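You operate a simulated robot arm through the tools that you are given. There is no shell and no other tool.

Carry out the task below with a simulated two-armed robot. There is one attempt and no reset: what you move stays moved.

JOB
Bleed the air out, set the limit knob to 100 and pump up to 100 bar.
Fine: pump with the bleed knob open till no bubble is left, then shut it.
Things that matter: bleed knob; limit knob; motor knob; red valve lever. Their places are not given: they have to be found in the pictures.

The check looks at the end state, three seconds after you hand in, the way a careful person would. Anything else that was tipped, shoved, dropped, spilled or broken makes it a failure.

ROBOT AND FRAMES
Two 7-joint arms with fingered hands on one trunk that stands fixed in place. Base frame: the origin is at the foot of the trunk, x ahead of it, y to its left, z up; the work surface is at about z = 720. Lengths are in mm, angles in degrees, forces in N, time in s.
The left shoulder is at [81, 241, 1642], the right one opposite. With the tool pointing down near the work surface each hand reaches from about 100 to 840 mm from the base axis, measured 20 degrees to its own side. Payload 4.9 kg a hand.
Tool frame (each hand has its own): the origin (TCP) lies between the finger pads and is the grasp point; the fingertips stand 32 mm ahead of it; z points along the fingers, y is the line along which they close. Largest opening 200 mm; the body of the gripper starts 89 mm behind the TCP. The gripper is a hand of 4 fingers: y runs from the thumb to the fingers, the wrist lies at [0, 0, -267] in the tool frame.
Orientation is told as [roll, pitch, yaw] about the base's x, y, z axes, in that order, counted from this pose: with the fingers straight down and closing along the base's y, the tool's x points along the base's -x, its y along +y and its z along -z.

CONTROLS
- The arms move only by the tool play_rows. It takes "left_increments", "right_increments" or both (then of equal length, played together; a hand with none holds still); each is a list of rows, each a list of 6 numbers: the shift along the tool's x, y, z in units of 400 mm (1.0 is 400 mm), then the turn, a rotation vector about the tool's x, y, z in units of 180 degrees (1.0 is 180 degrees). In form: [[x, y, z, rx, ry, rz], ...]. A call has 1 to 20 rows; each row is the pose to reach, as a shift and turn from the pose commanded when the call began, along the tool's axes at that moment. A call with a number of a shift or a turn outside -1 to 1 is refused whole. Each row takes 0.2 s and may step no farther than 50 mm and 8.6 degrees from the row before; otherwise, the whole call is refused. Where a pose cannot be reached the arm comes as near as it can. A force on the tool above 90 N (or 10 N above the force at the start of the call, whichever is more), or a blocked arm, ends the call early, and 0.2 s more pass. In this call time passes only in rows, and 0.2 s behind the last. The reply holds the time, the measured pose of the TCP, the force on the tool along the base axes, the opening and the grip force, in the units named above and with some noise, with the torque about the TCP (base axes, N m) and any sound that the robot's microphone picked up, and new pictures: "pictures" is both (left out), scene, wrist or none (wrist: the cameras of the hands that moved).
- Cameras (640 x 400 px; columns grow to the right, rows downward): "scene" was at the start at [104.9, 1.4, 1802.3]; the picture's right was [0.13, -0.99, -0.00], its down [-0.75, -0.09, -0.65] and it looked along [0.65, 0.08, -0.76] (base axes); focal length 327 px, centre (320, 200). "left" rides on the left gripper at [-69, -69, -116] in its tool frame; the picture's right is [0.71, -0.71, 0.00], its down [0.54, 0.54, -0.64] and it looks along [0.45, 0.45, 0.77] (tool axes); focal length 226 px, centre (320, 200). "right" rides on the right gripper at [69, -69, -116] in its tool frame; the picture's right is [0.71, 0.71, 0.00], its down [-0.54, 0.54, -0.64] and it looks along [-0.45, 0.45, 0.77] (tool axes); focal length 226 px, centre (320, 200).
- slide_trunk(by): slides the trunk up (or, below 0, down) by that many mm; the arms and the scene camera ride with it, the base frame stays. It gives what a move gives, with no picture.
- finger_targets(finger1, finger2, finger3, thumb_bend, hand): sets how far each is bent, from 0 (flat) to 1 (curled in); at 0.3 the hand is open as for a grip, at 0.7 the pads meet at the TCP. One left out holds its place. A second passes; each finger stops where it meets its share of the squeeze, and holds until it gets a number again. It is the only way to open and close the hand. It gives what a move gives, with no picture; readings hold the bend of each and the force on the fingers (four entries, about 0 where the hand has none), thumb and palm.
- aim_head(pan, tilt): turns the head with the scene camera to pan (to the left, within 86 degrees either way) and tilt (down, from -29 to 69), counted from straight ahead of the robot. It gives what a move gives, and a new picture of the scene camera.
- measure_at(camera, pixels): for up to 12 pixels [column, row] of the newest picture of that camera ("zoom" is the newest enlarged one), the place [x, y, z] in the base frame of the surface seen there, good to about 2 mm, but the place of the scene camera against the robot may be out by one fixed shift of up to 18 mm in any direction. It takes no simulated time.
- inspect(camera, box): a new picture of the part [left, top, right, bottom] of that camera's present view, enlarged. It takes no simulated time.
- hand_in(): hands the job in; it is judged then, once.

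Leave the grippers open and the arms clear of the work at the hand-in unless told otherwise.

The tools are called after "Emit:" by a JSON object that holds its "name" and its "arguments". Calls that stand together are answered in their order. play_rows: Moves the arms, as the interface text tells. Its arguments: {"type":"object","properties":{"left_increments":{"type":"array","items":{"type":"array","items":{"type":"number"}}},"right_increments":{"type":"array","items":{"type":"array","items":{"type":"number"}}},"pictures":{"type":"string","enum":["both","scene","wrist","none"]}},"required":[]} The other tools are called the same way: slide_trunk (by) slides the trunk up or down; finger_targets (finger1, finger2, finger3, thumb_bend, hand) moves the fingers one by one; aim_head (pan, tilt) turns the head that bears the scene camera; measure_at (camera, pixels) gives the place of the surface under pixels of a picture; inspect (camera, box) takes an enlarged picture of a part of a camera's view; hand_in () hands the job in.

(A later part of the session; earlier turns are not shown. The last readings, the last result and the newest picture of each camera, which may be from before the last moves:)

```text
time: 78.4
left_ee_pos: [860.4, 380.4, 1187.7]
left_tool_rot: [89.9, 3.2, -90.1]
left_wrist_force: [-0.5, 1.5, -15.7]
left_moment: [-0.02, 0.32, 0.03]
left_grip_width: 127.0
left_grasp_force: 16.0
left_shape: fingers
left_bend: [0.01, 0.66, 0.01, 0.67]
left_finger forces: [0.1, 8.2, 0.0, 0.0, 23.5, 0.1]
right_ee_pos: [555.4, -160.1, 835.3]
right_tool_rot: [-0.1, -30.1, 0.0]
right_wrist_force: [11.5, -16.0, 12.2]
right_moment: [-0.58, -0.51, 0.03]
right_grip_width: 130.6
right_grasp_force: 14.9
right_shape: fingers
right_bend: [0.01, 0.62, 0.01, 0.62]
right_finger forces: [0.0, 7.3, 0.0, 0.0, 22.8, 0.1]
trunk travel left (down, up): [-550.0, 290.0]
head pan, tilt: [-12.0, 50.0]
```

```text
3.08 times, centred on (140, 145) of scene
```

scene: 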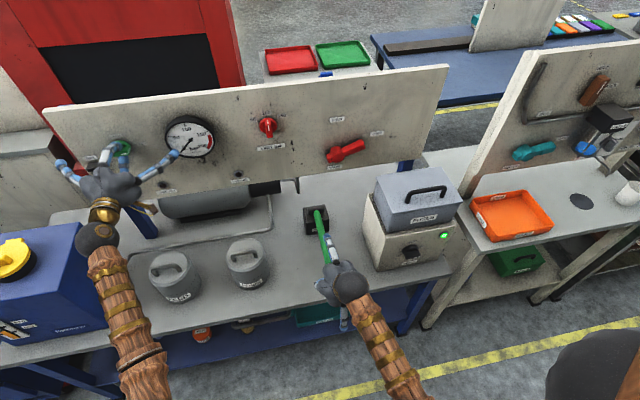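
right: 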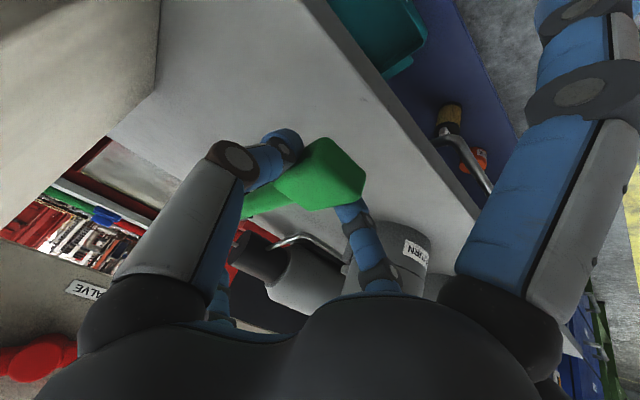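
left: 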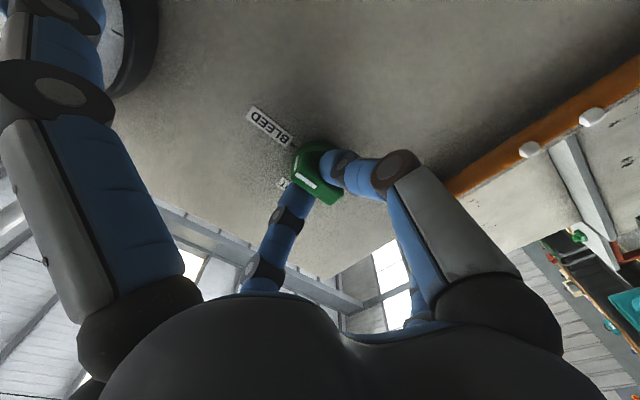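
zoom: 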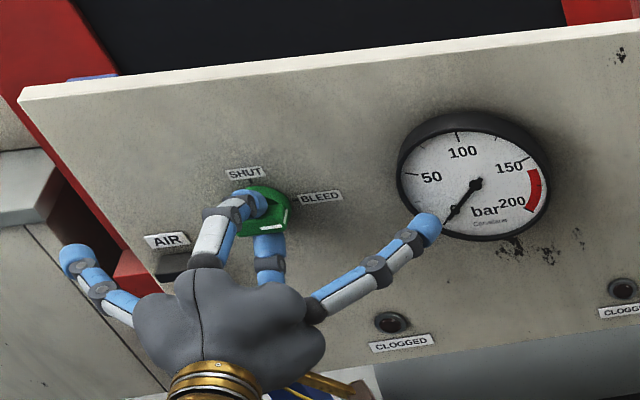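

The handle is near the bottom of its stroke with 12 N up-reaction, and there is no change yet. I will bring it up, do a full down stroke and bring it up again in one call, then look.

Emit:
{"name": "play_rows", "arguments": {"right_increments": [[-0.0316, 0, -0.0537, 0, 0, 0], [-0.0678, 0, -0.1044, 0, 0, 0], [-0.1081, 0, -0.1518, 0, 0, 0], [-0.1528, 0, -0.1956, 0, 0, 0], [-0.1948, 0, -0.2305, 0, 0, 0], [-0.1528, 0, -0.1956, 0, 0, 0], [-0.1081, 0, -0.1518, 0, 0, 0], [-0.0678, 0, -0.1044, 0, 0, 0], [-0.0316, 0, -0.0537, 0, 0, 0], [0, 0, 0, 0, 0, 0], [-0.0316, 0, -0.0537, 0, 0, 0], [-0.0678, 0, -0.1044, 0, 0, 0], [-0.1081, 0, -0.1518, 0, 0, 0], [-0.1528, 0, -0.1956, 0, 0, 0], [-0.1948, 0, -0.2305, 0, 0, 0]], "pictures": "both"}}

Emit:
{"name": "inspect", "arguments": {"camera": "left", "box": [400, 0, 640, 230]}}

Emit:
{"name": "inspect", "arguments": {"camera": "scene", "box": [40, 80, 240, 210]}}

```text
time: 81.6
left_ee_pos: [860.0, 379.7, 1188.3]
left_tool_rot: [90.0, 3.2, -89.9]
left_wrist_force: [3.2, 2.5, -16.6]
left_moment: [0.02, 0.38, 0.05]
left_grip_width: 126.8
left_grasp_force: 15.1
left_shape: fingers
left_bend: [0.01, 0.66, 0.01, 0.67]
left_finger forces: [0.0, 7.0, 0.1, 0.0, 23.0, 0.0]
right_ee_pos: [575.8, -161.5, 953.1]
right_tool_rot: [-0.1, -29.8, 0.0]
right_wrist_force: [-5.5, -14.0, 4.4]
right_moment: [-0.28, 0.19, -0.28]
right_grip_width: 130.0
right_grasp_force: 15.4
right_shape: fingers
right_bend: [0.01, 0.61, 0.01, 0.63]
right_finger forces: [0.0, 8.8, 0.0, 0.0, 21.5, 0.0]
trunk travel left (down, up): [-550.0, 290.0]
head pan, tilt: [-12.0, 50.0]
```

scene: 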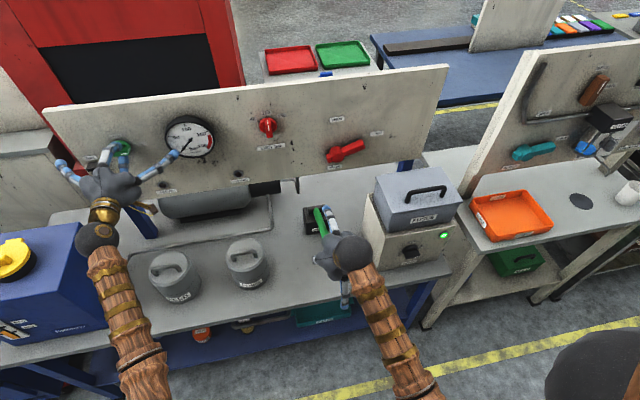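
right: 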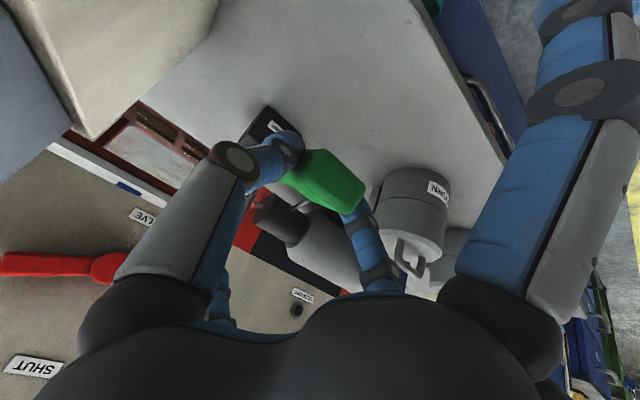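

```text
1.74 times, centred on (520, 115) of left
```

zoom: 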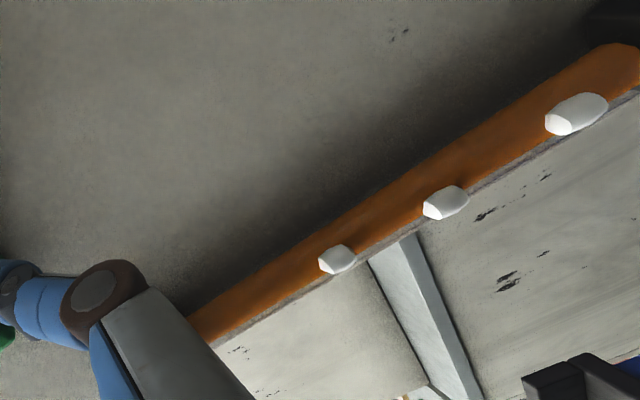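

```text
3.08 times, centred on (140, 145) of scene
```

zoom: 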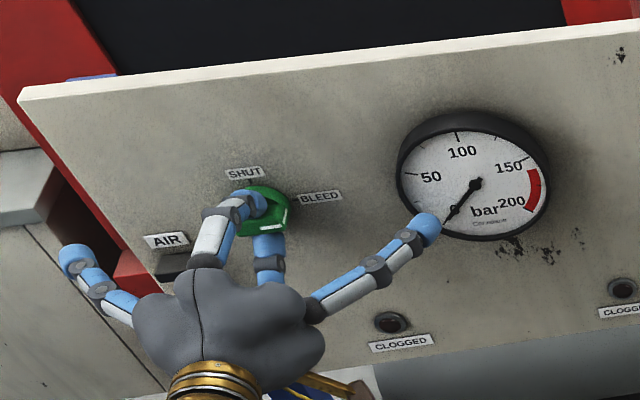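

Two full strokes with the valve OPEN also moved nothing: the oil most likely just returns through the open valve. The valve must therefore be SHUT, as it was at the start, for the hand pump to work. I will let go of the handle, back off, and then push the valve back to SHUT.

Emit:
{"name": "finger_targets", "arguments": {"hand": "right", "finger2": 0.5, "thumb_bend": 0.5}}

Emit:
{"name": "play_rows", "arguments": {"right_increments": [[0, 0, -0.08, 0, 0, 0], [0, 0, -0.16, 0, 0, 0], [0, 0, -0.24, 0, 0, 0], [0, 0, -0.32, 0, 0, 0], [0, 0, -0.42, 0, 0, 0]], "pictures": "both"}}

Emit:
{"name": "inspect", "arguments": {"camera": "left", "box": [400, 0, 640, 230]}}

```text
time: 82.6
left_ee_pos: [860.5, 379.8, 1187.8]
left_tool_rot: [90.0, 3.2, -90.0]
left_wrist_force: [-1.2, -2.2, -15.1]
left_moment: [-0.02, 0.29, -0.05]
left_grip_width: 126.9
left_grasp_force: 14.8
left_shape: fingers
left_bend: [0.01, 0.66, 0.01, 0.67]
left_finger forces: [0.1, 8.7, 0.0, 0.0, 22.4, 0.0]
right_ee_pos: [578.4, -160.7, 953.2]
right_tool_rot: [0.0, -29.8, 0.0]
right_wrist_force: [-0.1, 0.5, 0.3]
right_moment: [-0.02, 0.02, -0.02]
right_grip_width: 139.8
right_grasp_force: 0.1
right_shape: fingers
right_bend: [0.01, 0.5, 0.01, 0.5]
right_finger forces: [0.0, 0.0, 0.1, 0.0, 0.0, 0.0]
trunk travel left (down, up): [-550.0, 290.0]
head pan, tilt: [-12.0, 50.0]
```

```text
time: 83.8
left_ee_pos: [860.0, 379.6, 1187.3]
left_tool_rot: [89.9, 3.2, -89.9]
left_wrist_force: [-0.6, -2.9, -13.0]
left_moment: [0.01, 0.23, -0.07]
left_grip_width: 126.9
left_grasp_force: 15.6
left_shape: fingers
left_bend: [0.01, 0.66, 0.01, 0.67]
left_finger forces: [0.0, 9.1, 0.0, 0.0, 22.1, 0.0]
right_ee_pos: [497.7, -160.4, 1098.8]
right_tool_rot: [0.0, -29.8, 0.2]
right_wrist_force: [0.7, 0.0, 0.7]
right_moment: [-0.02, 0.01, -0.02]
right_grip_width: 139.7
right_grasp_force: 0.0
right_shape: fingers
right_bend: [0.01, 0.5, 0.01, 0.5]
right_finger forces: [0.0, 0.0, 0.0, 0.0, 0.0, 0.0]
trunk travel left (down, up): [-550.0, 290.0]
head pan, tilt: [-12.0, 50.0]
```

scene: 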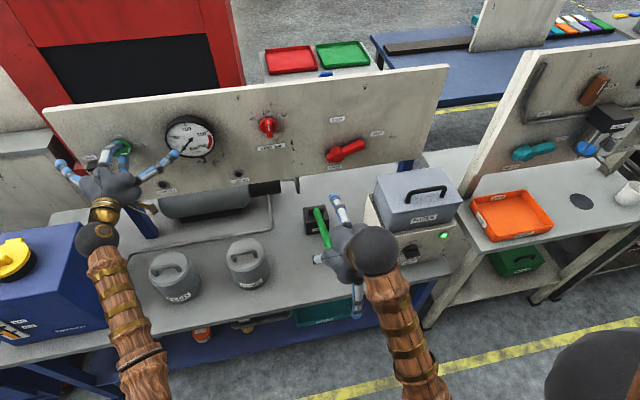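
right: 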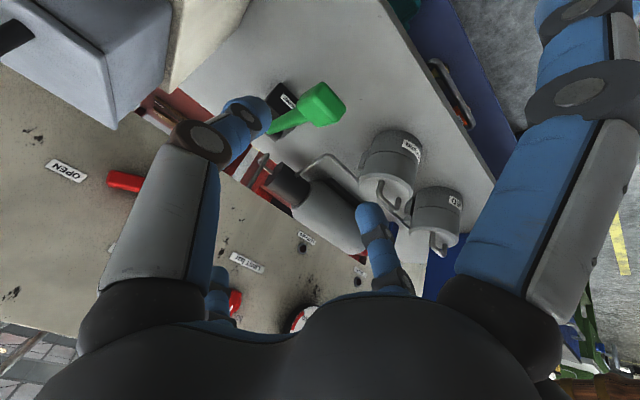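

```text
1.74 times, centred on (520, 115) of left
```

zoom: 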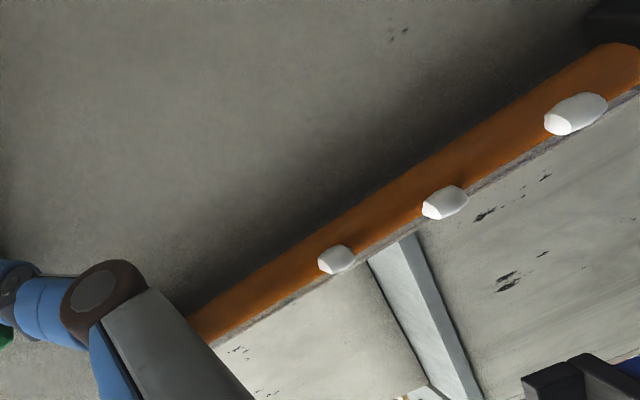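

The pump lever stays up by itself. To shut the valve, finger 1 will push the lever from below-right, up and left. First I will turn the right hand to point forward again, at about [740,-200,1190], well clear of the fuse box.

Emit:
{"name": "play_rows", "arguments": {"right_increments": [[-0.08, -0.0125, 0.0132, 0, -0.0417, 0], [-0.16, -0.025, 0.0264, 0, -0.0833, 0], [-0.24, -0.0375, 0.0396, 0, -0.125, 0], [-0.319, -0.05, 0.0528, 0, -0.1667, 0], [-0.399, -0.0625, 0.066, 0, -0.2083, 0], [-0.479, -0.075, 0.079, 0, -0.25, 0], [-0.558, -0.0875, 0.092, 0, -0.2917, 0], [-0.638, -0.1, 0.1055, 0, -0.3333, 0]], "pictures": "none"}}

Emit:
{"name": "finger_targets", "arguments": {"hand": "right", "finger1": 0.3, "finger2": 0.0, "finger3": 0.0, "thumb_bend": 0.0}}

Emit:
{"name": "inspect", "arguments": {"camera": "right", "box": [0, 0, 640, 400]}}

```text
time: 85.6
left_ee_pos: [860.8, 379.0, 1187.5]
left_tool_rot: [89.9, 3.3, -90.0]
left_wrist_force: [1.0, -1.9, -14.3]
left_moment: [-0.02, 0.25, -0.01]
left_grip_width: 127.0
left_grasp_force: 15.4
left_shape: fingers
left_bend: [0.01, 0.66, 0.01, 0.67]
left_finger forces: [0.0, 7.9, 0.0, 0.0, 22.3, 0.1]
right_ee_pos: [738.8, -199.2, 1189.2]
right_tool_rot: [-49.3, -89.8, 49.3]
right_wrist_force: [0.0, 0.9, 0.7]
right_moment: [0.02, 0.02, 0.0]
right_grip_width: 139.8
right_grasp_force: 0.0
right_shape: fingers
right_bend: [0.01, 0.5, 0.01, 0.5]
right_finger forces: [0.0, 0.0, 0.0, 0.1, 0.1, 0.0]
trunk travel left (down, up): [-550.0, 290.0]
head pan, tilt: [-12.0, 50.0]
```

```text
time: 86.6
left_ee_pos: [860.8, 380.6, 1187.2]
left_tool_rot: [89.9, 3.2, -89.9]
left_wrist_force: [-0.2, -2.6, -13.5]
left_moment: [0.01, 0.28, -0.05]
left_grip_width: 126.8
left_grasp_force: 15.9
left_shape: fingers
left_bend: [0.01, 0.66, 0.01, 0.67]
left_finger forces: [0.0, 8.8, 0.0, 0.1, 22.2, 0.0]
right_ee_pos: [738.2, -198.2, 1188.6]
right_tool_rot: [-31.8, -89.8, 31.7]
right_wrist_force: [-0.5, -0.4, 0.0]
right_moment: [-0.01, -0.01, 0.02]
right_grip_width: 165.4
right_grasp_force: 0.1
right_shape: fingers
right_bend: [0.3, 0.01, 0.01, 0.0]
right_finger forces: [0.0, 0.0, 0.0, 0.0, 0.0, 0.0]
trunk travel left (down, up): [-550.0, 290.0]
head pan, tilt: [-12.0, 50.0]
```

```text
1.00 times, centred on (320, 200) of right (not enlarged: the box is as wide or as high as the picture)
```

zoom: 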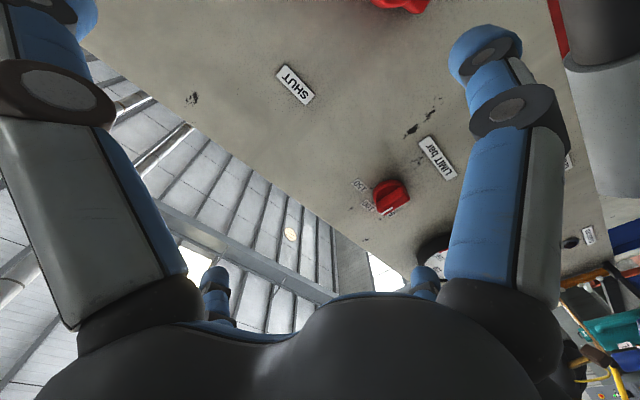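

Emit:
{"name": "measure_at", "arguments": {"camera": "zoom", "pixels": [[455, 40], [465, 30], [490, 27], [458, 60], [470, 90], [480, 55], [510, 35], [475, 120], [505, 105]]}}

```text
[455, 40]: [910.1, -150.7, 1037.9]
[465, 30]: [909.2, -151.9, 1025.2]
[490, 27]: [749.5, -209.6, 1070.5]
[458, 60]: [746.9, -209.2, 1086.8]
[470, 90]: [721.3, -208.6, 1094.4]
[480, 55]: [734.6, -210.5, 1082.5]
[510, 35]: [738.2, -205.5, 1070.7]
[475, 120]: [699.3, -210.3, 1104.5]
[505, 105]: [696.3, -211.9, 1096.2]
```

At 0.3 the finger splays outward, so I will use 0.4 again, where the tip is a straight peg 87 mm out and 30 mm ahead. I will roll the hand -40° so finger 1 points down-right and the palm stays up-left, away from the fuse box, and move to [780,-252,1109].

Emit:
{"name": "finger_targets", "arguments": {"hand": "right", "finger1": 0.4}}

Emit:
{"name": "play_rows", "arguments": {"right_increments": [[0.04, -0.0266, 0.0208, 0, 0, -0.0444], [0.08, -0.0531, 0.0416, 0, 0, -0.0889], [0.12, -0.0797, 0.0624, 0, 0, -0.1333], [0.16, -0.1062, 0.0832, 0, 0, -0.1778], [0.1998, -0.1328, 0.104, 0, 0, -0.2222]], "pictures": "both"}}

```text
time: 87.6
left_ee_pos: [861.4, 379.6, 1187.0]
left_tool_rot: [89.9, 3.2, -89.9]
left_wrist_force: [-1.3, -2.6, -14.0]
left_moment: [-0.03, 0.3, -0.08]
left_grip_width: 126.9
left_grasp_force: 15.4
left_shape: fingers
left_bend: [0.01, 0.66, 0.01, 0.67]
left_finger forces: [0.0, 8.8, 0.0, 0.0, 22.2, 0.0]
right_ee_pos: [738.5, -199.8, 1190.0]
right_tool_rot: [-31.4, -89.8, 31.5]
right_wrist_force: [0.0, -0.1, -0.8]
right_moment: [0.01, 0.02, 0.0]
right_grip_width: 152.6
right_grasp_force: 0.0
right_shape: fingers
right_bend: [0.4, 0.01, 0.01, 0.0]
right_finger forces: [0.0, 0.1, 0.0, 0.1, 0.0, 0.1]
trunk travel left (down, up): [-550.0, 290.0]
head pan, tilt: [-12.0, 50.0]
```

```text
time: 88.8
left_ee_pos: [860.4, 379.2, 1187.6]
left_tool_rot: [89.9, 3.2, -90.0]
left_wrist_force: [0.2, -3.0, -13.7]
left_moment: [-0.06, 0.28, -0.03]
left_grip_width: 126.6
left_grasp_force: 15.1
left_shape: fingers
left_bend: [0.01, 0.66, 0.01, 0.67]
left_finger forces: [0.0, 8.3, 0.0, 0.0, 22.1, 0.0]
right_ee_pos: [777.7, -253.2, 1108.7]
right_tool_rot: [-89.8, -49.9, 89.8]
right_wrist_force: [-0.3, -1.2, 0.2]
right_moment: [-0.02, 0.01, -0.01]
right_grip_width: 153.0
right_grasp_force: 0.1
right_shape: fingers
right_bend: [0.4, 0.01, 0.01, 0.0]
right_finger forces: [0.0, 0.0, 0.0, 0.0, 0.0, 0.0]
trunk travel left (down, up): [-550.0, 290.0]
head pan, tilt: [-12.0, 50.0]
```

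scene: 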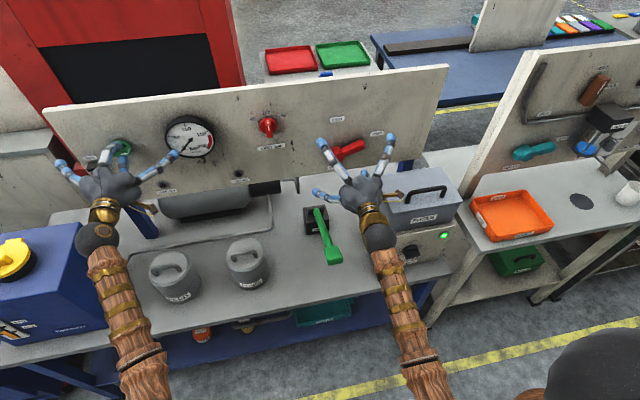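
right: 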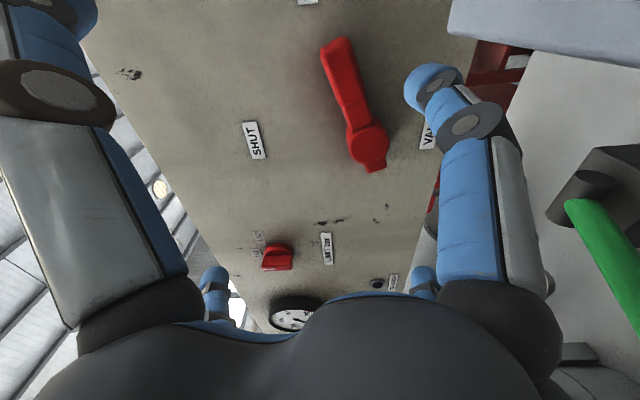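

In this view the image's right is downward, so finger 1 at (430,85) lies below the lever. I will measure both to confirm the gap before moving forward.

Emit:
{"name": "measure_at", "arguments": {"camera": "right", "pixels": [[410, 85], [420, 70], [440, 66], [430, 85], [325, 50], [350, 45], [345, 75], [362, 95], [370, 125], [365, 140], [378, 165]]}}

```text
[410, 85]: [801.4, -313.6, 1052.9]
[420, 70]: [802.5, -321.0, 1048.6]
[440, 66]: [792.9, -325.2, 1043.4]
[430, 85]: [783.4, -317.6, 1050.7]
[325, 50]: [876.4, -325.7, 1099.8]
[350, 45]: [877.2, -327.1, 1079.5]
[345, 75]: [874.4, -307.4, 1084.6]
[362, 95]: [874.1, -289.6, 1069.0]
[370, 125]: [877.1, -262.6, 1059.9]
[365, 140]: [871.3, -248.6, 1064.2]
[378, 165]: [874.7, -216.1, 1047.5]
```

The gap below the lever is about 20 mm. I will move forward 82 mm so the fingertip slips under the lever at x≈890.

Emit:
{"name": "play_rows", "arguments": {"right_increments": [[0, 0, 0.08, 0, 0, 0], [0, 0, 0.15, 0, 0, 0], [0, 0, 0.205, 0, 0, 0]], "pictures": "wrist"}}

```text
time: 89.6
left_ee_pos: [861.1, 378.8, 1187.7]
left_tool_rot: [89.9, 3.2, -90.0]
left_wrist_force: [1.1, -1.4, -14.8]
left_moment: [-0.02, 0.25, -0.05]
left_grip_width: 126.9
left_grasp_force: 15.1
left_shape: fingers
left_bend: [0.01, 0.66, 0.01, 0.67]
left_finger forces: [0.1, 8.1, 0.0, 0.0, 22.0, 0.0]
right_ee_pos: [858.8, -251.8, 1106.9]
right_tool_rot: [-89.8, -50.0, 89.8]
right_wrist_force: [-0.3, -0.2, 0.6]
right_moment: [-0.01, 0.0, -0.02]
right_grip_width: 152.6
right_grasp_force: 0.1
right_shape: fingers
right_bend: [0.4, 0.01, 0.01, 0.0]
right_finger forces: [0.1, 0.0, 0.1, 0.0, 0.0, 0.1]
trunk travel left (down, up): [-550.0, 290.0]
head pan, tilt: [-12.0, 50.0]
```

right: 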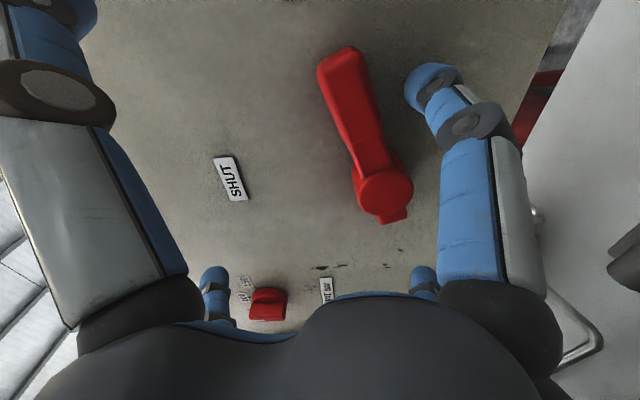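

No contact. I will now sweep finger 1 along the arc up and left, pushing the lever back toward SHUT.

Emit:
{"name": "play_rows", "arguments": {"right_increments": [[-0.0136, -0.0169, 0, 0, 0, 0], [-0.0306, -0.0335, 0, 0, 0, 0], [-0.05, -0.0475, 0, 0, 0, 0], [-0.0712, -0.0588, 0, 0, 0, 0], [-0.0935, -0.0671, 0, 0, 0, 0], [-0.1168, -0.072, 0, 0, 0, 0], [-0.1406, -0.0736, 0, 0, 0, 0], [-0.1646, -0.0719, 0, 0, 0, 0]], "pictures": "both"}}

```text
time: 91.4
left_ee_pos: [858.2, 380.2, 1187.6]
left_tool_rot: [89.8, 3.2, -90.0]
left_wrist_force: [-0.9, -1.4, -14.1]
left_moment: [-0.04, 0.28, -0.03]
left_grip_width: 126.8
left_grasp_force: 16.2
left_shape: fingers
left_bend: [0.01, 0.66, 0.01, 0.67]
left_finger forces: [0.1, 9.6, 0.0, 0.0, 22.2, 0.0]
right_ee_pos: [861.2, -231.4, 1178.6]
right_tool_rot: [-89.8, -49.9, 89.9]
right_wrist_force: [-0.3, -0.1, -1.2]
right_moment: [0.02, 0.08, -0.04]
right_grip_width: 155.3
right_grasp_force: 0.5
right_shape: fingers
right_bend: [0.39, 0.01, 0.01, 0.0]
right_finger forces: [1.5, 0.1, 0.0, 0.0, 0.0, 0.0]
trunk travel left (down, up): [-550.0, 290.0]
head pan, tilt: [-12.0, 50.0]
```

scene: 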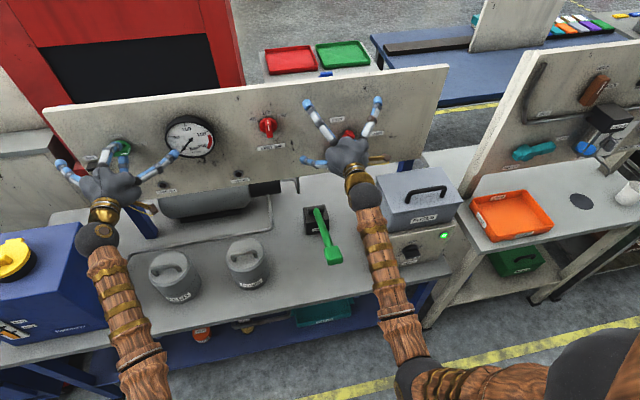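
right: 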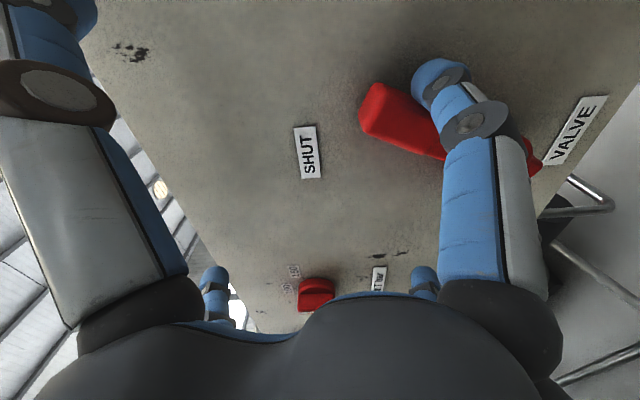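

The lever is about 25° from SHUT and moving freely. I will continue to the SHUT stop.

Emit:
{"name": "play_rows", "arguments": {"right_increments": [[-0.0234, 0.0049, 0, 0, 0, 0], [-0.0459, 0.0131, 0, 0, 0, 0], [-0.0667, 0.0243, 0, 0, 0, 0], [-0.0745, 0.0292, 0, 0, 0, 0]], "pictures": "both"}}

Emit:
{"name": "measure_at", "arguments": {"camera": "right", "pixels": [[320, 200]]}}

```text
time: 92.4
left_ee_pos: [860.8, 380.2, 1186.9]
left_tool_rot: [89.9, 3.2, -89.9]
left_wrist_force: [-1.8, -1.4, -14.3]
left_moment: [0.0, 0.26, -0.01]
left_grip_width: 126.9
left_grasp_force: 15.7
left_shape: fingers
left_bend: [0.01, 0.66, 0.01, 0.67]
left_finger forces: [0.0, 9.9, 0.1, 0.0, 22.5, 0.0]
right_ee_pos: [860.1, -203.9, 1194.6]
right_tool_rot: [-89.7, -49.9, 89.7]
right_wrist_force: [2.1, -1.6, 0.9]
right_moment: [-0.14, -0.04, 0.0]
right_grip_width: 152.3
right_grasp_force: 0.5
right_shape: fingers
right_bend: [0.39, 0.01, 0.01, 0.0]
right_finger forces: [2.2, 0.1, 0.1, 0.1, 0.1, 0.1]
trunk travel left (down, up): [-550.0, 290.0]
head pan, tilt: [-12.0, 50.0]
```

scene: 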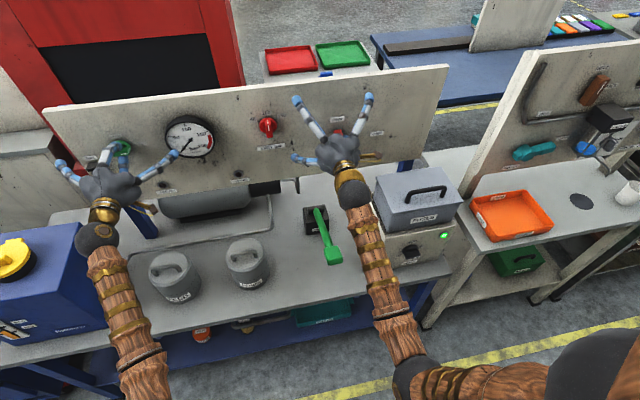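
right: 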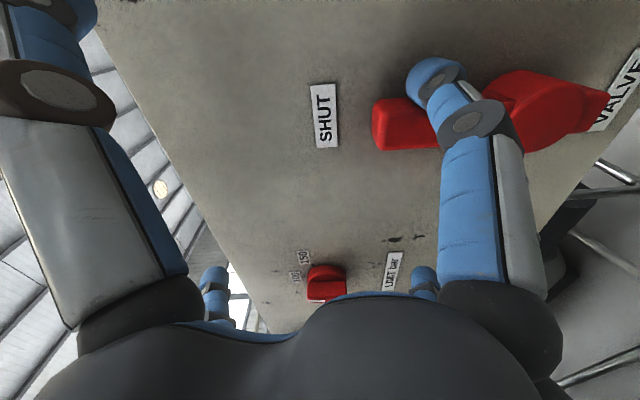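

```text
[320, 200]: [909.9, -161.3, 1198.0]
```

The lever looks upright. I will measure its tip and boss to get the angle.

Emit:
{"name": "measure_at", "arguments": {"camera": "right", "pixels": [[377, 105], [377, 145], [390, 125], [405, 148], [425, 145], [395, 103], [520, 105], [590, 95], [590, 125], [325, 115]]}}

```text
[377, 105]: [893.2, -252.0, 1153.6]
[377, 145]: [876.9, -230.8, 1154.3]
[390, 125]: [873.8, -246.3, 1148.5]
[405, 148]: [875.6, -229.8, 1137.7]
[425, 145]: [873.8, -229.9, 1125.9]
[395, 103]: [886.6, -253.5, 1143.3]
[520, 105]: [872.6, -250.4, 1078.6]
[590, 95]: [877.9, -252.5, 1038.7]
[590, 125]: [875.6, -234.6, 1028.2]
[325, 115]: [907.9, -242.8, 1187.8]
```

The lever is upright at SHUT again, with its tip centre at y≈-242 over the boss at y≈-243. I will slide the finger off to the right, back away, and roll the hand level.

Emit:
{"name": "play_rows", "arguments": {"right_increments": [[0.024, -0.029, 0, 0, 0, 0], [0.024, -0.029, -0.1, 0, 0, 0.04], [0.024, -0.029, -0.2, 0, 0, 0.08], [0.024, -0.029, -0.3, 0, 0, 0.12], [0.024, -0.029, -0.4, 0, 0, 0.16], [0.024, -0.029, -0.4, 0, 0, 0.2], [0.024, -0.029, -0.4, 0, 0, 0.2222]], "pictures": "both"}}

Emit:
{"name": "finger_targets", "arguments": {"hand": "right", "finger1": 0.0, "finger2": 0.5, "finger3": 0.0, "thumb_bend": 0.5}}

Emit:
{"name": "inspect", "arguments": {"camera": "left", "box": [400, 0, 640, 230]}}

Emit:
{"name": "inspect", "arguments": {"camera": "scene", "box": [40, 80, 440, 240]}}

```text
time: 94.0
left_ee_pos: [860.2, 380.0, 1187.4]
left_tool_rot: [89.9, 3.3, -90.0]
left_wrist_force: [-1.6, -2.9, -14.1]
left_moment: [-0.05, 0.27, -0.09]
left_grip_width: 126.7
left_grasp_force: 15.9
left_shape: fingers
left_bend: [0.01, 0.66, 0.01, 0.67]
left_finger forces: [0.0, 9.7, 0.0, 0.1, 22.4, 0.0]
right_ee_pos: [701.1, -216.2, 1193.0]
right_tool_rot: [7.2, -89.8, -7.2]
right_wrist_force: [0.3, 0.2, -0.6]
right_moment: [0.03, 0.04, 0.03]
right_grip_width: 152.8
right_grasp_force: 0.0
right_shape: fingers
right_bend: [0.4, 0.01, 0.01, 0.0]
right_finger forces: [0.1, 0.0, 0.0, 0.1, 0.0, 0.0]
trunk travel left (down, up): [-550.0, 290.0]
head pan, tilt: [-12.0, 50.0]
```

scene: 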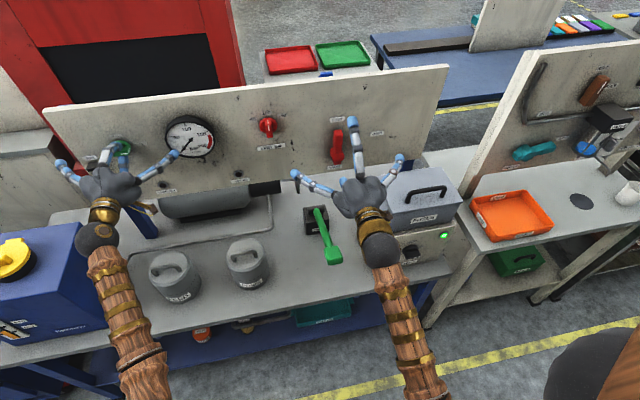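
right: 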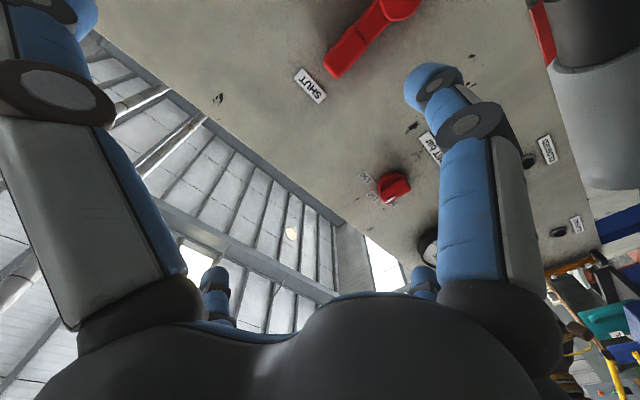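

```text
time: 95.0
left_ee_pos: [860.6, 379.8, 1186.2]
left_tool_rot: [89.9, 3.2, -90.0]
left_wrist_force: [-1.4, -1.9, -15.0]
left_moment: [-0.03, 0.26, -0.02]
left_grip_width: 126.8
left_grasp_force: 15.5
left_shape: fingers
left_bend: [0.01, 0.66, 0.01, 0.67]
left_finger forces: [0.0, 8.6, 0.1, 0.1, 22.2, 0.1]
right_ee_pos: [699.7, -217.3, 1193.4]
right_tool_rot: [-30.9, -89.8, 30.9]
right_wrist_force: [-0.2, -0.5, 0.3]
right_moment: [0.01, 0.01, -0.01]
right_grip_width: 139.7
right_grasp_force: 0.1
right_shape: fingers
right_bend: [0.01, 0.5, 0.01, 0.5]
right_finger forces: [0.0, 0.0, 0.0, 0.0, 0.1, 0.0]
trunk travel left (down, up): [-550.0, 290.0]
head pan, tilt: [-12.0, 50.0]
```

```text
1.74 times, centred on (520, 115) of left
```

zoom: 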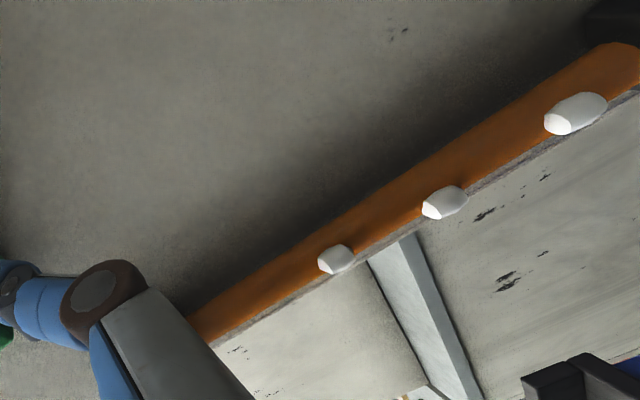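

```text
1.60 times, centred on (240, 160) of scene
```

zoom: 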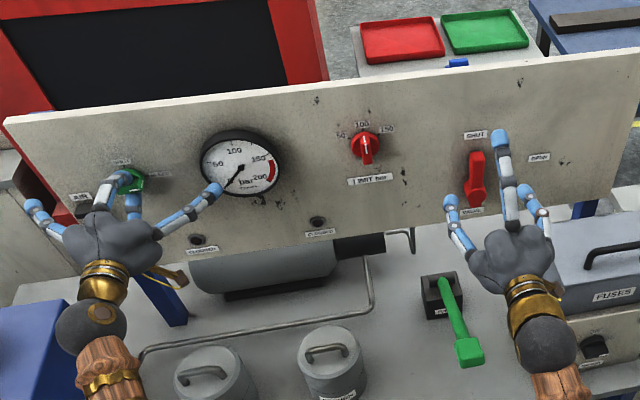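

The valve is back at SHUT. Now back to the pump handle: I will tilt the hand to 30° and return to the point above it.

Emit:
{"name": "play_rows", "arguments": {"right_increments": [[0.0294, 0.0175, -0.0634, 0, 0.0417, 0], [0.0588, 0.035, -0.127, 0, 0.0833, 0], [0.088, 0.0525, -0.19, 0, 0.125, 0], [0.1175, 0.07, -0.254, 0, 0.1667, 0], [0.147, 0.0875, -0.317, 0, 0.2083, 0], [0.176, 0.105, -0.381, 0, 0.25, 0], [0.206, 0.1225, -0.444, 0, 0.2917, 0], [0.235, 0.14, -0.5075, 0, 0.3333, 0]], "pictures": "none"}}

```text
time: 96.8
left_ee_pos: [859.0, 380.3, 1187.7]
left_tool_rot: [89.9, 3.2, -90.0]
left_wrist_force: [0.3, -2.9, -13.3]
left_moment: [-0.02, 0.27, -0.04]
left_grip_width: 126.6
left_grasp_force: 15.7
left_shape: fingers
left_bend: [0.01, 0.66, 0.01, 0.67]
left_finger forces: [0.0, 8.1, 0.0, 0.0, 22.0, 0.0]
right_ee_pos: [496.2, -162.0, 1099.0]
right_tool_rot: [-0.1, -29.6, 0.0]
right_wrist_force: [-0.5, 0.4, -0.9]
right_moment: [-0.01, -0.03, 0.0]
right_grip_width: 140.0
right_grasp_force: 0.1
right_shape: fingers
right_bend: [0.01, 0.5, 0.01, 0.5]
right_finger forces: [0.0, 0.0, 0.1, 0.1, 0.0, 0.1]
trunk travel left (down, up): [-550.0, 290.0]
head pan, tilt: [-12.0, 50.0]
```

I will advance 166 mm along the tool axis onto the handle and grip it.

Emit:
{"name": "play_rows", "arguments": {"right_increments": [[0, 0, 0.1, 0, 0, 0], [0, 0, 0.2, 0, 0, 0], [0.002, 0, 0.29, 0, 0, 0], [0.004, 0, 0.37, 0, 0, 0], [0.004, 0, 0.416, 0, 0, 0]], "pictures": "wrist"}}

Emit:
{"name": "finger_targets", "arguments": {"hand": "right", "finger2": 0.75, "thumb_bend": 0.75}}

```text
time: 98.0
left_ee_pos: [860.0, 379.8, 1187.5]
left_tool_rot: [89.9, 3.2, -90.0]
left_wrist_force: [0.8, -1.8, -13.6]
left_moment: [-0.04, 0.3, -0.05]
left_grip_width: 126.6
left_grasp_force: 14.8
left_shape: fingers
left_bend: [0.01, 0.66, 0.01, 0.67]
left_finger forces: [0.1, 8.1, 0.1, 0.0, 22.0, 0.0]
right_ee_pos: [580.7, -161.5, 956.9]
right_tool_rot: [-0.2, -29.8, 0.0]
right_wrist_force: [0.1, 0.7, -0.5]
right_moment: [0.01, 0.02, 0.04]
right_grip_width: 140.1
right_grasp_force: 0.0
right_shape: fingers
right_bend: [0.01, 0.5, 0.01, 0.5]
right_finger forces: [0.1, 0.0, 0.0, 0.1, 0.0, 0.0]
trunk travel left (down, up): [-550.0, 290.0]
head pan, tilt: [-12.0, 50.0]
```

right: 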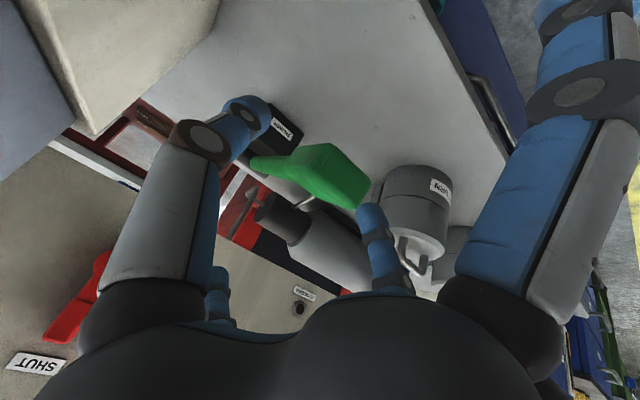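

```text
time: 99.0
left_ee_pos: [860.5, 380.2, 1187.9]
left_tool_rot: [89.8, 3.2, -90.0]
left_wrist_force: [-2.2, 2.4, -14.9]
left_moment: [-0.02, 0.27, 0.01]
left_grip_width: 126.5
left_grasp_force: 15.7
left_shape: fingers
left_bend: [0.01, 0.66, 0.01, 0.67]
left_finger forces: [0.0, 8.8, 0.0, 0.1, 22.5, 0.0]
right_ee_pos: [580.3, -163.1, 959.1]
right_tool_rot: [-0.2, -29.9, 0.0]
right_wrist_force: [0.5, -14.2, -0.4]
right_moment: [-0.25, -0.02, -0.12]
right_grip_width: 129.8
right_grasp_force: 14.3
right_shape: fingers
right_bend: [0.01, 0.6, 0.01, 0.64]
right_finger forces: [0.0, 7.3, 0.0, 0.1, 21.3, 0.1]
trunk travel left (down, up): [-550.0, 290.0]
head pan, tilt: [-12.0, 50.0]
```

The handle is gripped. I will make two full pump strokes with the valve SHUT and the bleed open.

Emit:
{"name": "play_rows", "arguments": {"right_increments": [[0.0421, 0, 0.0349, 0, 0, 0], [0.0867, 0, 0.0787, 0, 0, 0], [0.1271, 0, 0.1261, 0, 0, 0], [0.1633, 0, 0.1768, 0, 0, 0], [0.1948, 0, 0.2305, 0, 0, 0], [0.1633, 0, 0.1768, 0, 0, 0], [0.1271, 0, 0.1261, 0, 0, 0], [0.0867, 0, 0.0787, 0, 0, 0], [0.0421, 0, 0.0349, 0, 0, 0], [0, 0, 0, 0, 0, 0], [0.0421, 0, 0.0349, 0, 0, 0], [0.0867, 0, 0.0787, 0, 0, 0], [0.1271, 0, 0.1261, 0, 0, 0], [0.1633, 0, 0.1768, 0, 0, 0], [0.1948, 0, 0.2305, 0, 0, 0], [0.1633, 0, 0.1768, 0, 0, 0], [0.1271, 0, 0.1261, 0, 0, 0], [0.0867, 0, 0.0787, 0, 0, 0], [0.0421, 0, 0.0349, 0, 0, 0], [0, 0, 0, 0, 0, 0]], "pictures": "both"}}

Emit:
{"name": "inspect", "arguments": {"camera": "left", "box": [400, 0, 640, 230]}}

Emit:
{"name": "inspect", "arguments": {"camera": "scene", "box": [40, 80, 440, 240]}}

```text
time: 103.2
left_ee_pos: [860.6, 379.8, 1187.0]
left_tool_rot: [89.9, 3.2, -90.0]
left_wrist_force: [-3.4, -0.3, -13.9]
left_moment: [-0.03, 0.22, -0.01]
left_grip_width: 126.8
left_grasp_force: 17.3
left_shape: fingers
left_bend: [0.01, 0.66, 0.01, 0.67]
left_finger forces: [0.0, 11.1, 0.0, 0.0, 22.7, 0.0]
right_ee_pos: [579.9, -163.8, 957.4]
right_tool_rot: [-0.1, -29.7, 0.0]
right_wrist_force: [8.3, -8.9, -1.5]
right_moment: [-0.2, -0.07, 0.0]
right_grip_width: 129.7
right_grasp_force: 12.8
right_shape: fingers
right_bend: [0.01, 0.6, 0.01, 0.64]
right_finger forces: [0.0, 8.6, 0.0, 0.1, 17.1, 0.0]
trunk travel left (down, up): [-550.0, 290.0]
head pan, tilt: [-12.0, 50.0]
```

scene: 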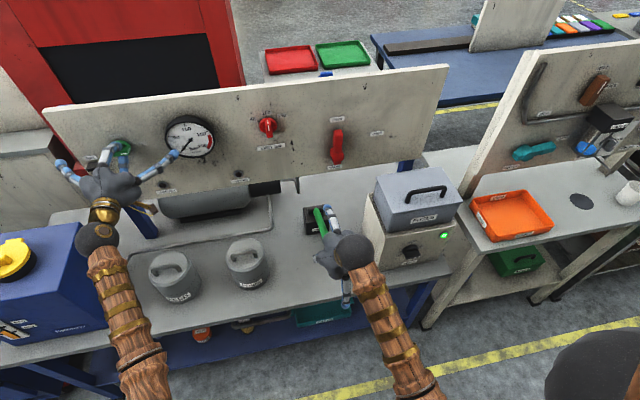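
right: 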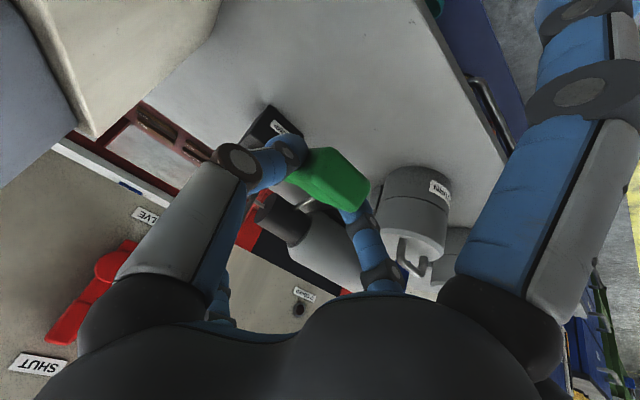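

```text
1.74 times, centred on (520, 115) of left
```

zoom: 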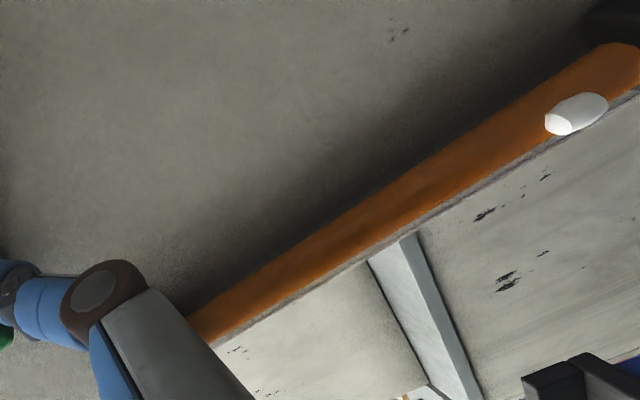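

```text
1.60 times, centred on (240, 160) of scene
```

zoom: 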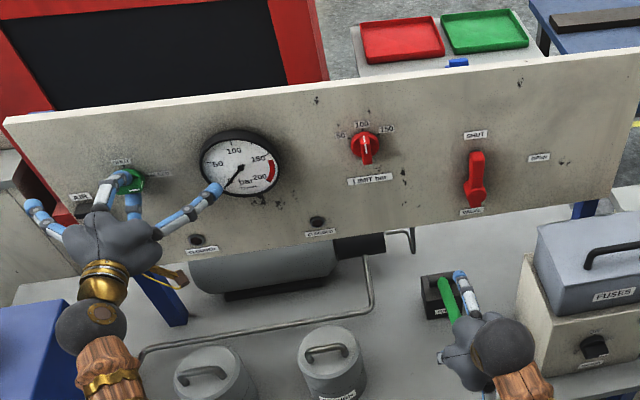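

It worked: two strokes removed two bubbles, and only one remains. The hand pump is the right way, with the valve SHUT. I will make two more strokes with the bleed still open.

Emit:
{"name": "play_rows", "arguments": {"right_increments": [[0.0421, 0, 0.0349, 0, 0, 0], [0.0867, 0, 0.0787, 0, 0, 0], [0.1271, 0, 0.1261, 0, 0, 0], [0.1633, 0, 0.1768, 0, 0, 0], [0.1948, 0, 0.2305, 0, 0, 0], [0.1633, 0, 0.1768, 0, 0, 0], [0.1271, 0, 0.1261, 0, 0, 0], [0.0867, 0, 0.0787, 0, 0, 0], [0.0421, 0, 0.0349, 0, 0, 0], [0, 0, 0, 0, 0, 0], [0.0421, 0, 0.0349, 0, 0, 0], [0.0867, 0, 0.0787, 0, 0, 0], [0.1271, 0, 0.1261, 0, 0, 0], [0.1633, 0, 0.1768, 0, 0, 0], [0.1948, 0, 0.2305, 0, 0, 0], [0.1633, 0, 0.1768, 0, 0, 0], [0.1271, 0, 0.1261, 0, 0, 0], [0.0867, 0, 0.0787, 0, 0, 0], [0.0421, 0, 0.0349, 0, 0, 0], [0, 0, 0, 0, 0, 0]], "pictures": "both"}}

Emit:
{"name": "inspect", "arguments": {"camera": "left", "box": [400, 0, 640, 230]}}

Emit:
{"name": "inspect", "arguments": {"camera": "scene", "box": [40, 80, 440, 240]}}

```text
time: 107.4
left_ee_pos: [859.3, 380.0, 1187.0]
left_tool_rot: [89.9, 3.2, -90.0]
left_wrist_force: [0.2, 1.3, -15.7]
left_moment: [-0.02, 0.33, 0.05]
left_grip_width: 127.0
left_grasp_force: 15.5
left_shape: fingers
left_bend: [0.01, 0.66, 0.01, 0.67]
left_finger forces: [0.0, 7.6, 0.0, 0.0, 22.9, 0.1]
right_ee_pos: [578.6, -165.1, 955.4]
right_tool_rot: [-0.1, -29.9, 0.1]
right_wrist_force: [0.8, -10.8, 2.0]
right_moment: [-0.25, 0.07, -0.14]
right_grip_width: 129.4
right_grasp_force: 13.9
right_shape: fingers
right_bend: [0.01, 0.6, 0.01, 0.64]
right_finger forces: [0.1, 8.7, 0.0, 0.0, 19.2, 0.0]
trunk travel left (down, up): [-550.0, 290.0]
head pan, tilt: [-12.0, 50.0]
```

scene: 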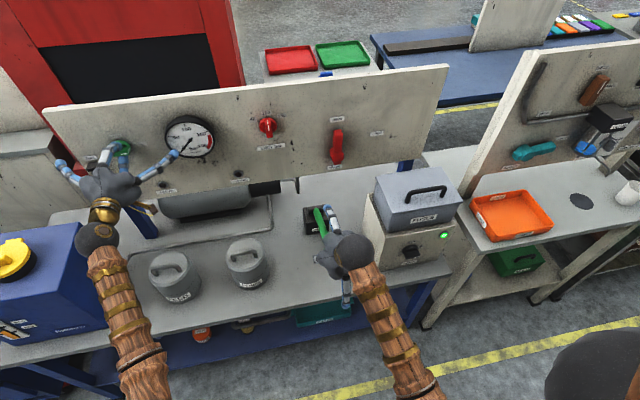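
right: 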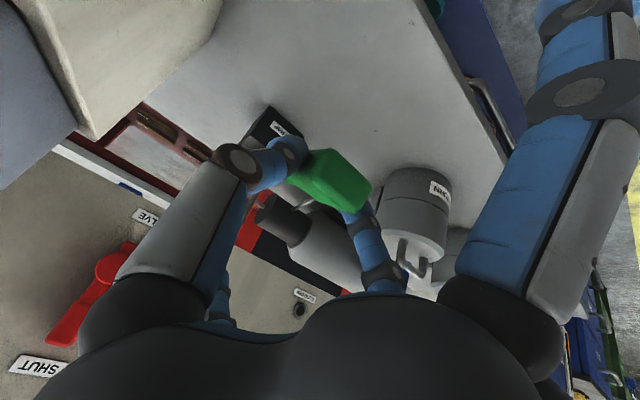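

```text
1.74 times, centred on (520, 115) of left
```

zoom: 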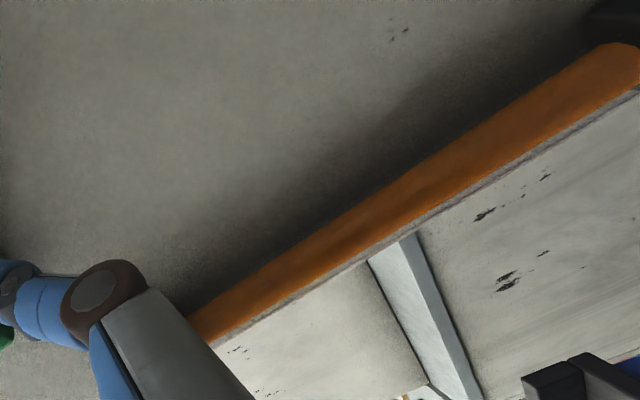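

```text
1.60 times, centred on (240, 160) of scene
```

zoom: 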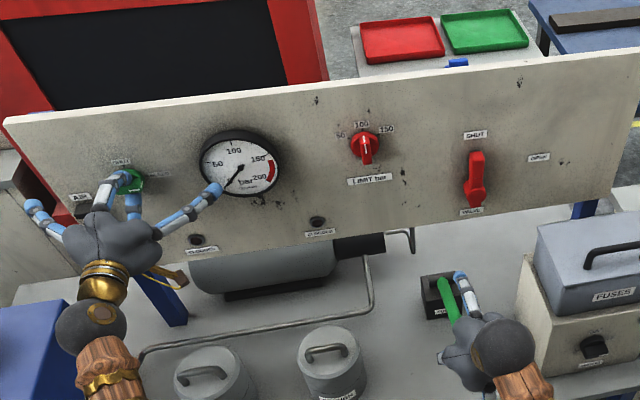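

No bubbles are left in the glass. Before shutting the bleed and pumping up, I want the motor back at OFF: it did nothing for this and should not be left running. The right hand lets go of the handle and moves toward the motor knob while the left keeps the bleed open.

Emit:
{"name": "finger_targets", "arguments": {"hand": "right", "finger2": 0.5, "thumb_bend": 0.5}}

Emit:
{"name": "play_rows", "arguments": {"right_increments": [[0, 0, -0.09, 0, 0, 0], [0, 0, -0.18, 0, 0, 0], [0, 0, -0.27, 0, 0, 0], [0, 0, -0.36, 0, 0, 0], [0, 0, -0.416, 0, 0, 0], [0.0135, -0.084, -0.424, 0, -0.0417, 0], [0.027, -0.168, -0.4316, 0, -0.0833, 0], [0.0405, -0.252, -0.4394, 0, -0.125, 0], [0.054, -0.336, -0.447, 0, -0.1667, 0], [0.0675, -0.42, -0.455, 0, -0.2083, 0], [0.081, -0.5044, -0.463, 0, -0.25, 0], [0.0945, -0.5885, -0.4707, 0, -0.2917, 0], [0.108, -0.6725, -0.4785, 0, -0.3333, 0]], "pictures": "both"}}

```text
time: 108.4
left_ee_pos: [859.8, 380.0, 1188.1]
left_tool_rot: [89.9, 3.1, -90.0]
left_wrist_force: [-1.0, -2.6, -14.2]
left_moment: [-0.04, 0.23, -0.05]
left_grip_width: 126.6
left_grasp_force: 15.4
left_shape: fingers
left_bend: [0.01, 0.66, 0.01, 0.67]
left_finger forces: [0.0, 8.6, 0.0, 0.0, 22.3, 0.1]
right_ee_pos: [578.9, -164.3, 954.7]
right_tool_rot: [-0.1, -29.8, 0.0]
right_wrist_force: [-0.5, 0.2, -0.2]
right_moment: [-0.02, -0.01, 0.01]
right_grip_width: 139.9
right_grasp_force: 0.0
right_shape: fingers
right_bend: [0.01, 0.5, 0.01, 0.5]
right_finger forces: [0.0, 0.0, 0.0, 0.0, 0.0, 0.0]
trunk travel left (down, up): [-550.0, 290.0]
head pan, tilt: [-12.0, 50.0]
```

```text
time: 111.2
left_ee_pos: [859.2, 380.0, 1187.1]
left_tool_rot: [89.9, 3.2, -90.1]
left_wrist_force: [-1.2, -1.3, -15.0]
left_moment: [-0.03, 0.28, -0.07]
left_grip_width: 127.0
left_grasp_force: 15.8
left_shape: fingers
left_bend: [0.01, 0.66, 0.01, 0.67]
left_finger forces: [0.0, 9.1, 0.0, 0.0, 22.6, 0.0]
right_ee_pos: [444.7, -429.3, 1099.5]
right_tool_rot: [-37.6, -89.9, 37.7]
right_wrist_force: [-0.3, -0.3, 0.4]
right_moment: [-0.03, 0.01, 0.01]
right_grip_width: 140.1
right_grasp_force: 0.2
right_shape: fingers
right_bend: [0.01, 0.5, 0.01, 0.5]
right_finger forces: [0.0, 0.0, 0.0, 0.1, 0.0, 0.0]
right hand out of reach, approached as far as the arm can: row 7
trunk travel left (down, up): [-550.0, 290.0]
head pan, tilt: [-12.0, 50.0]
```

scene: 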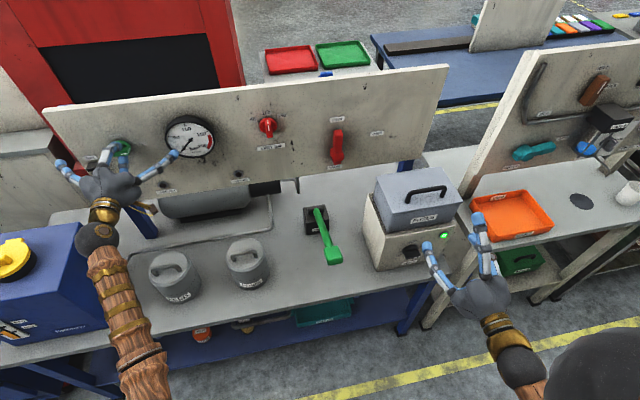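
right: 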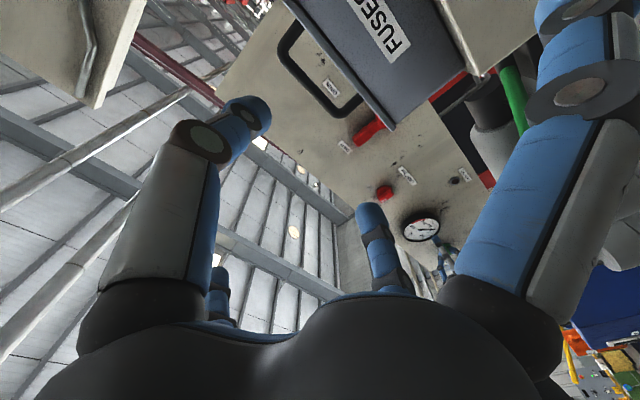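

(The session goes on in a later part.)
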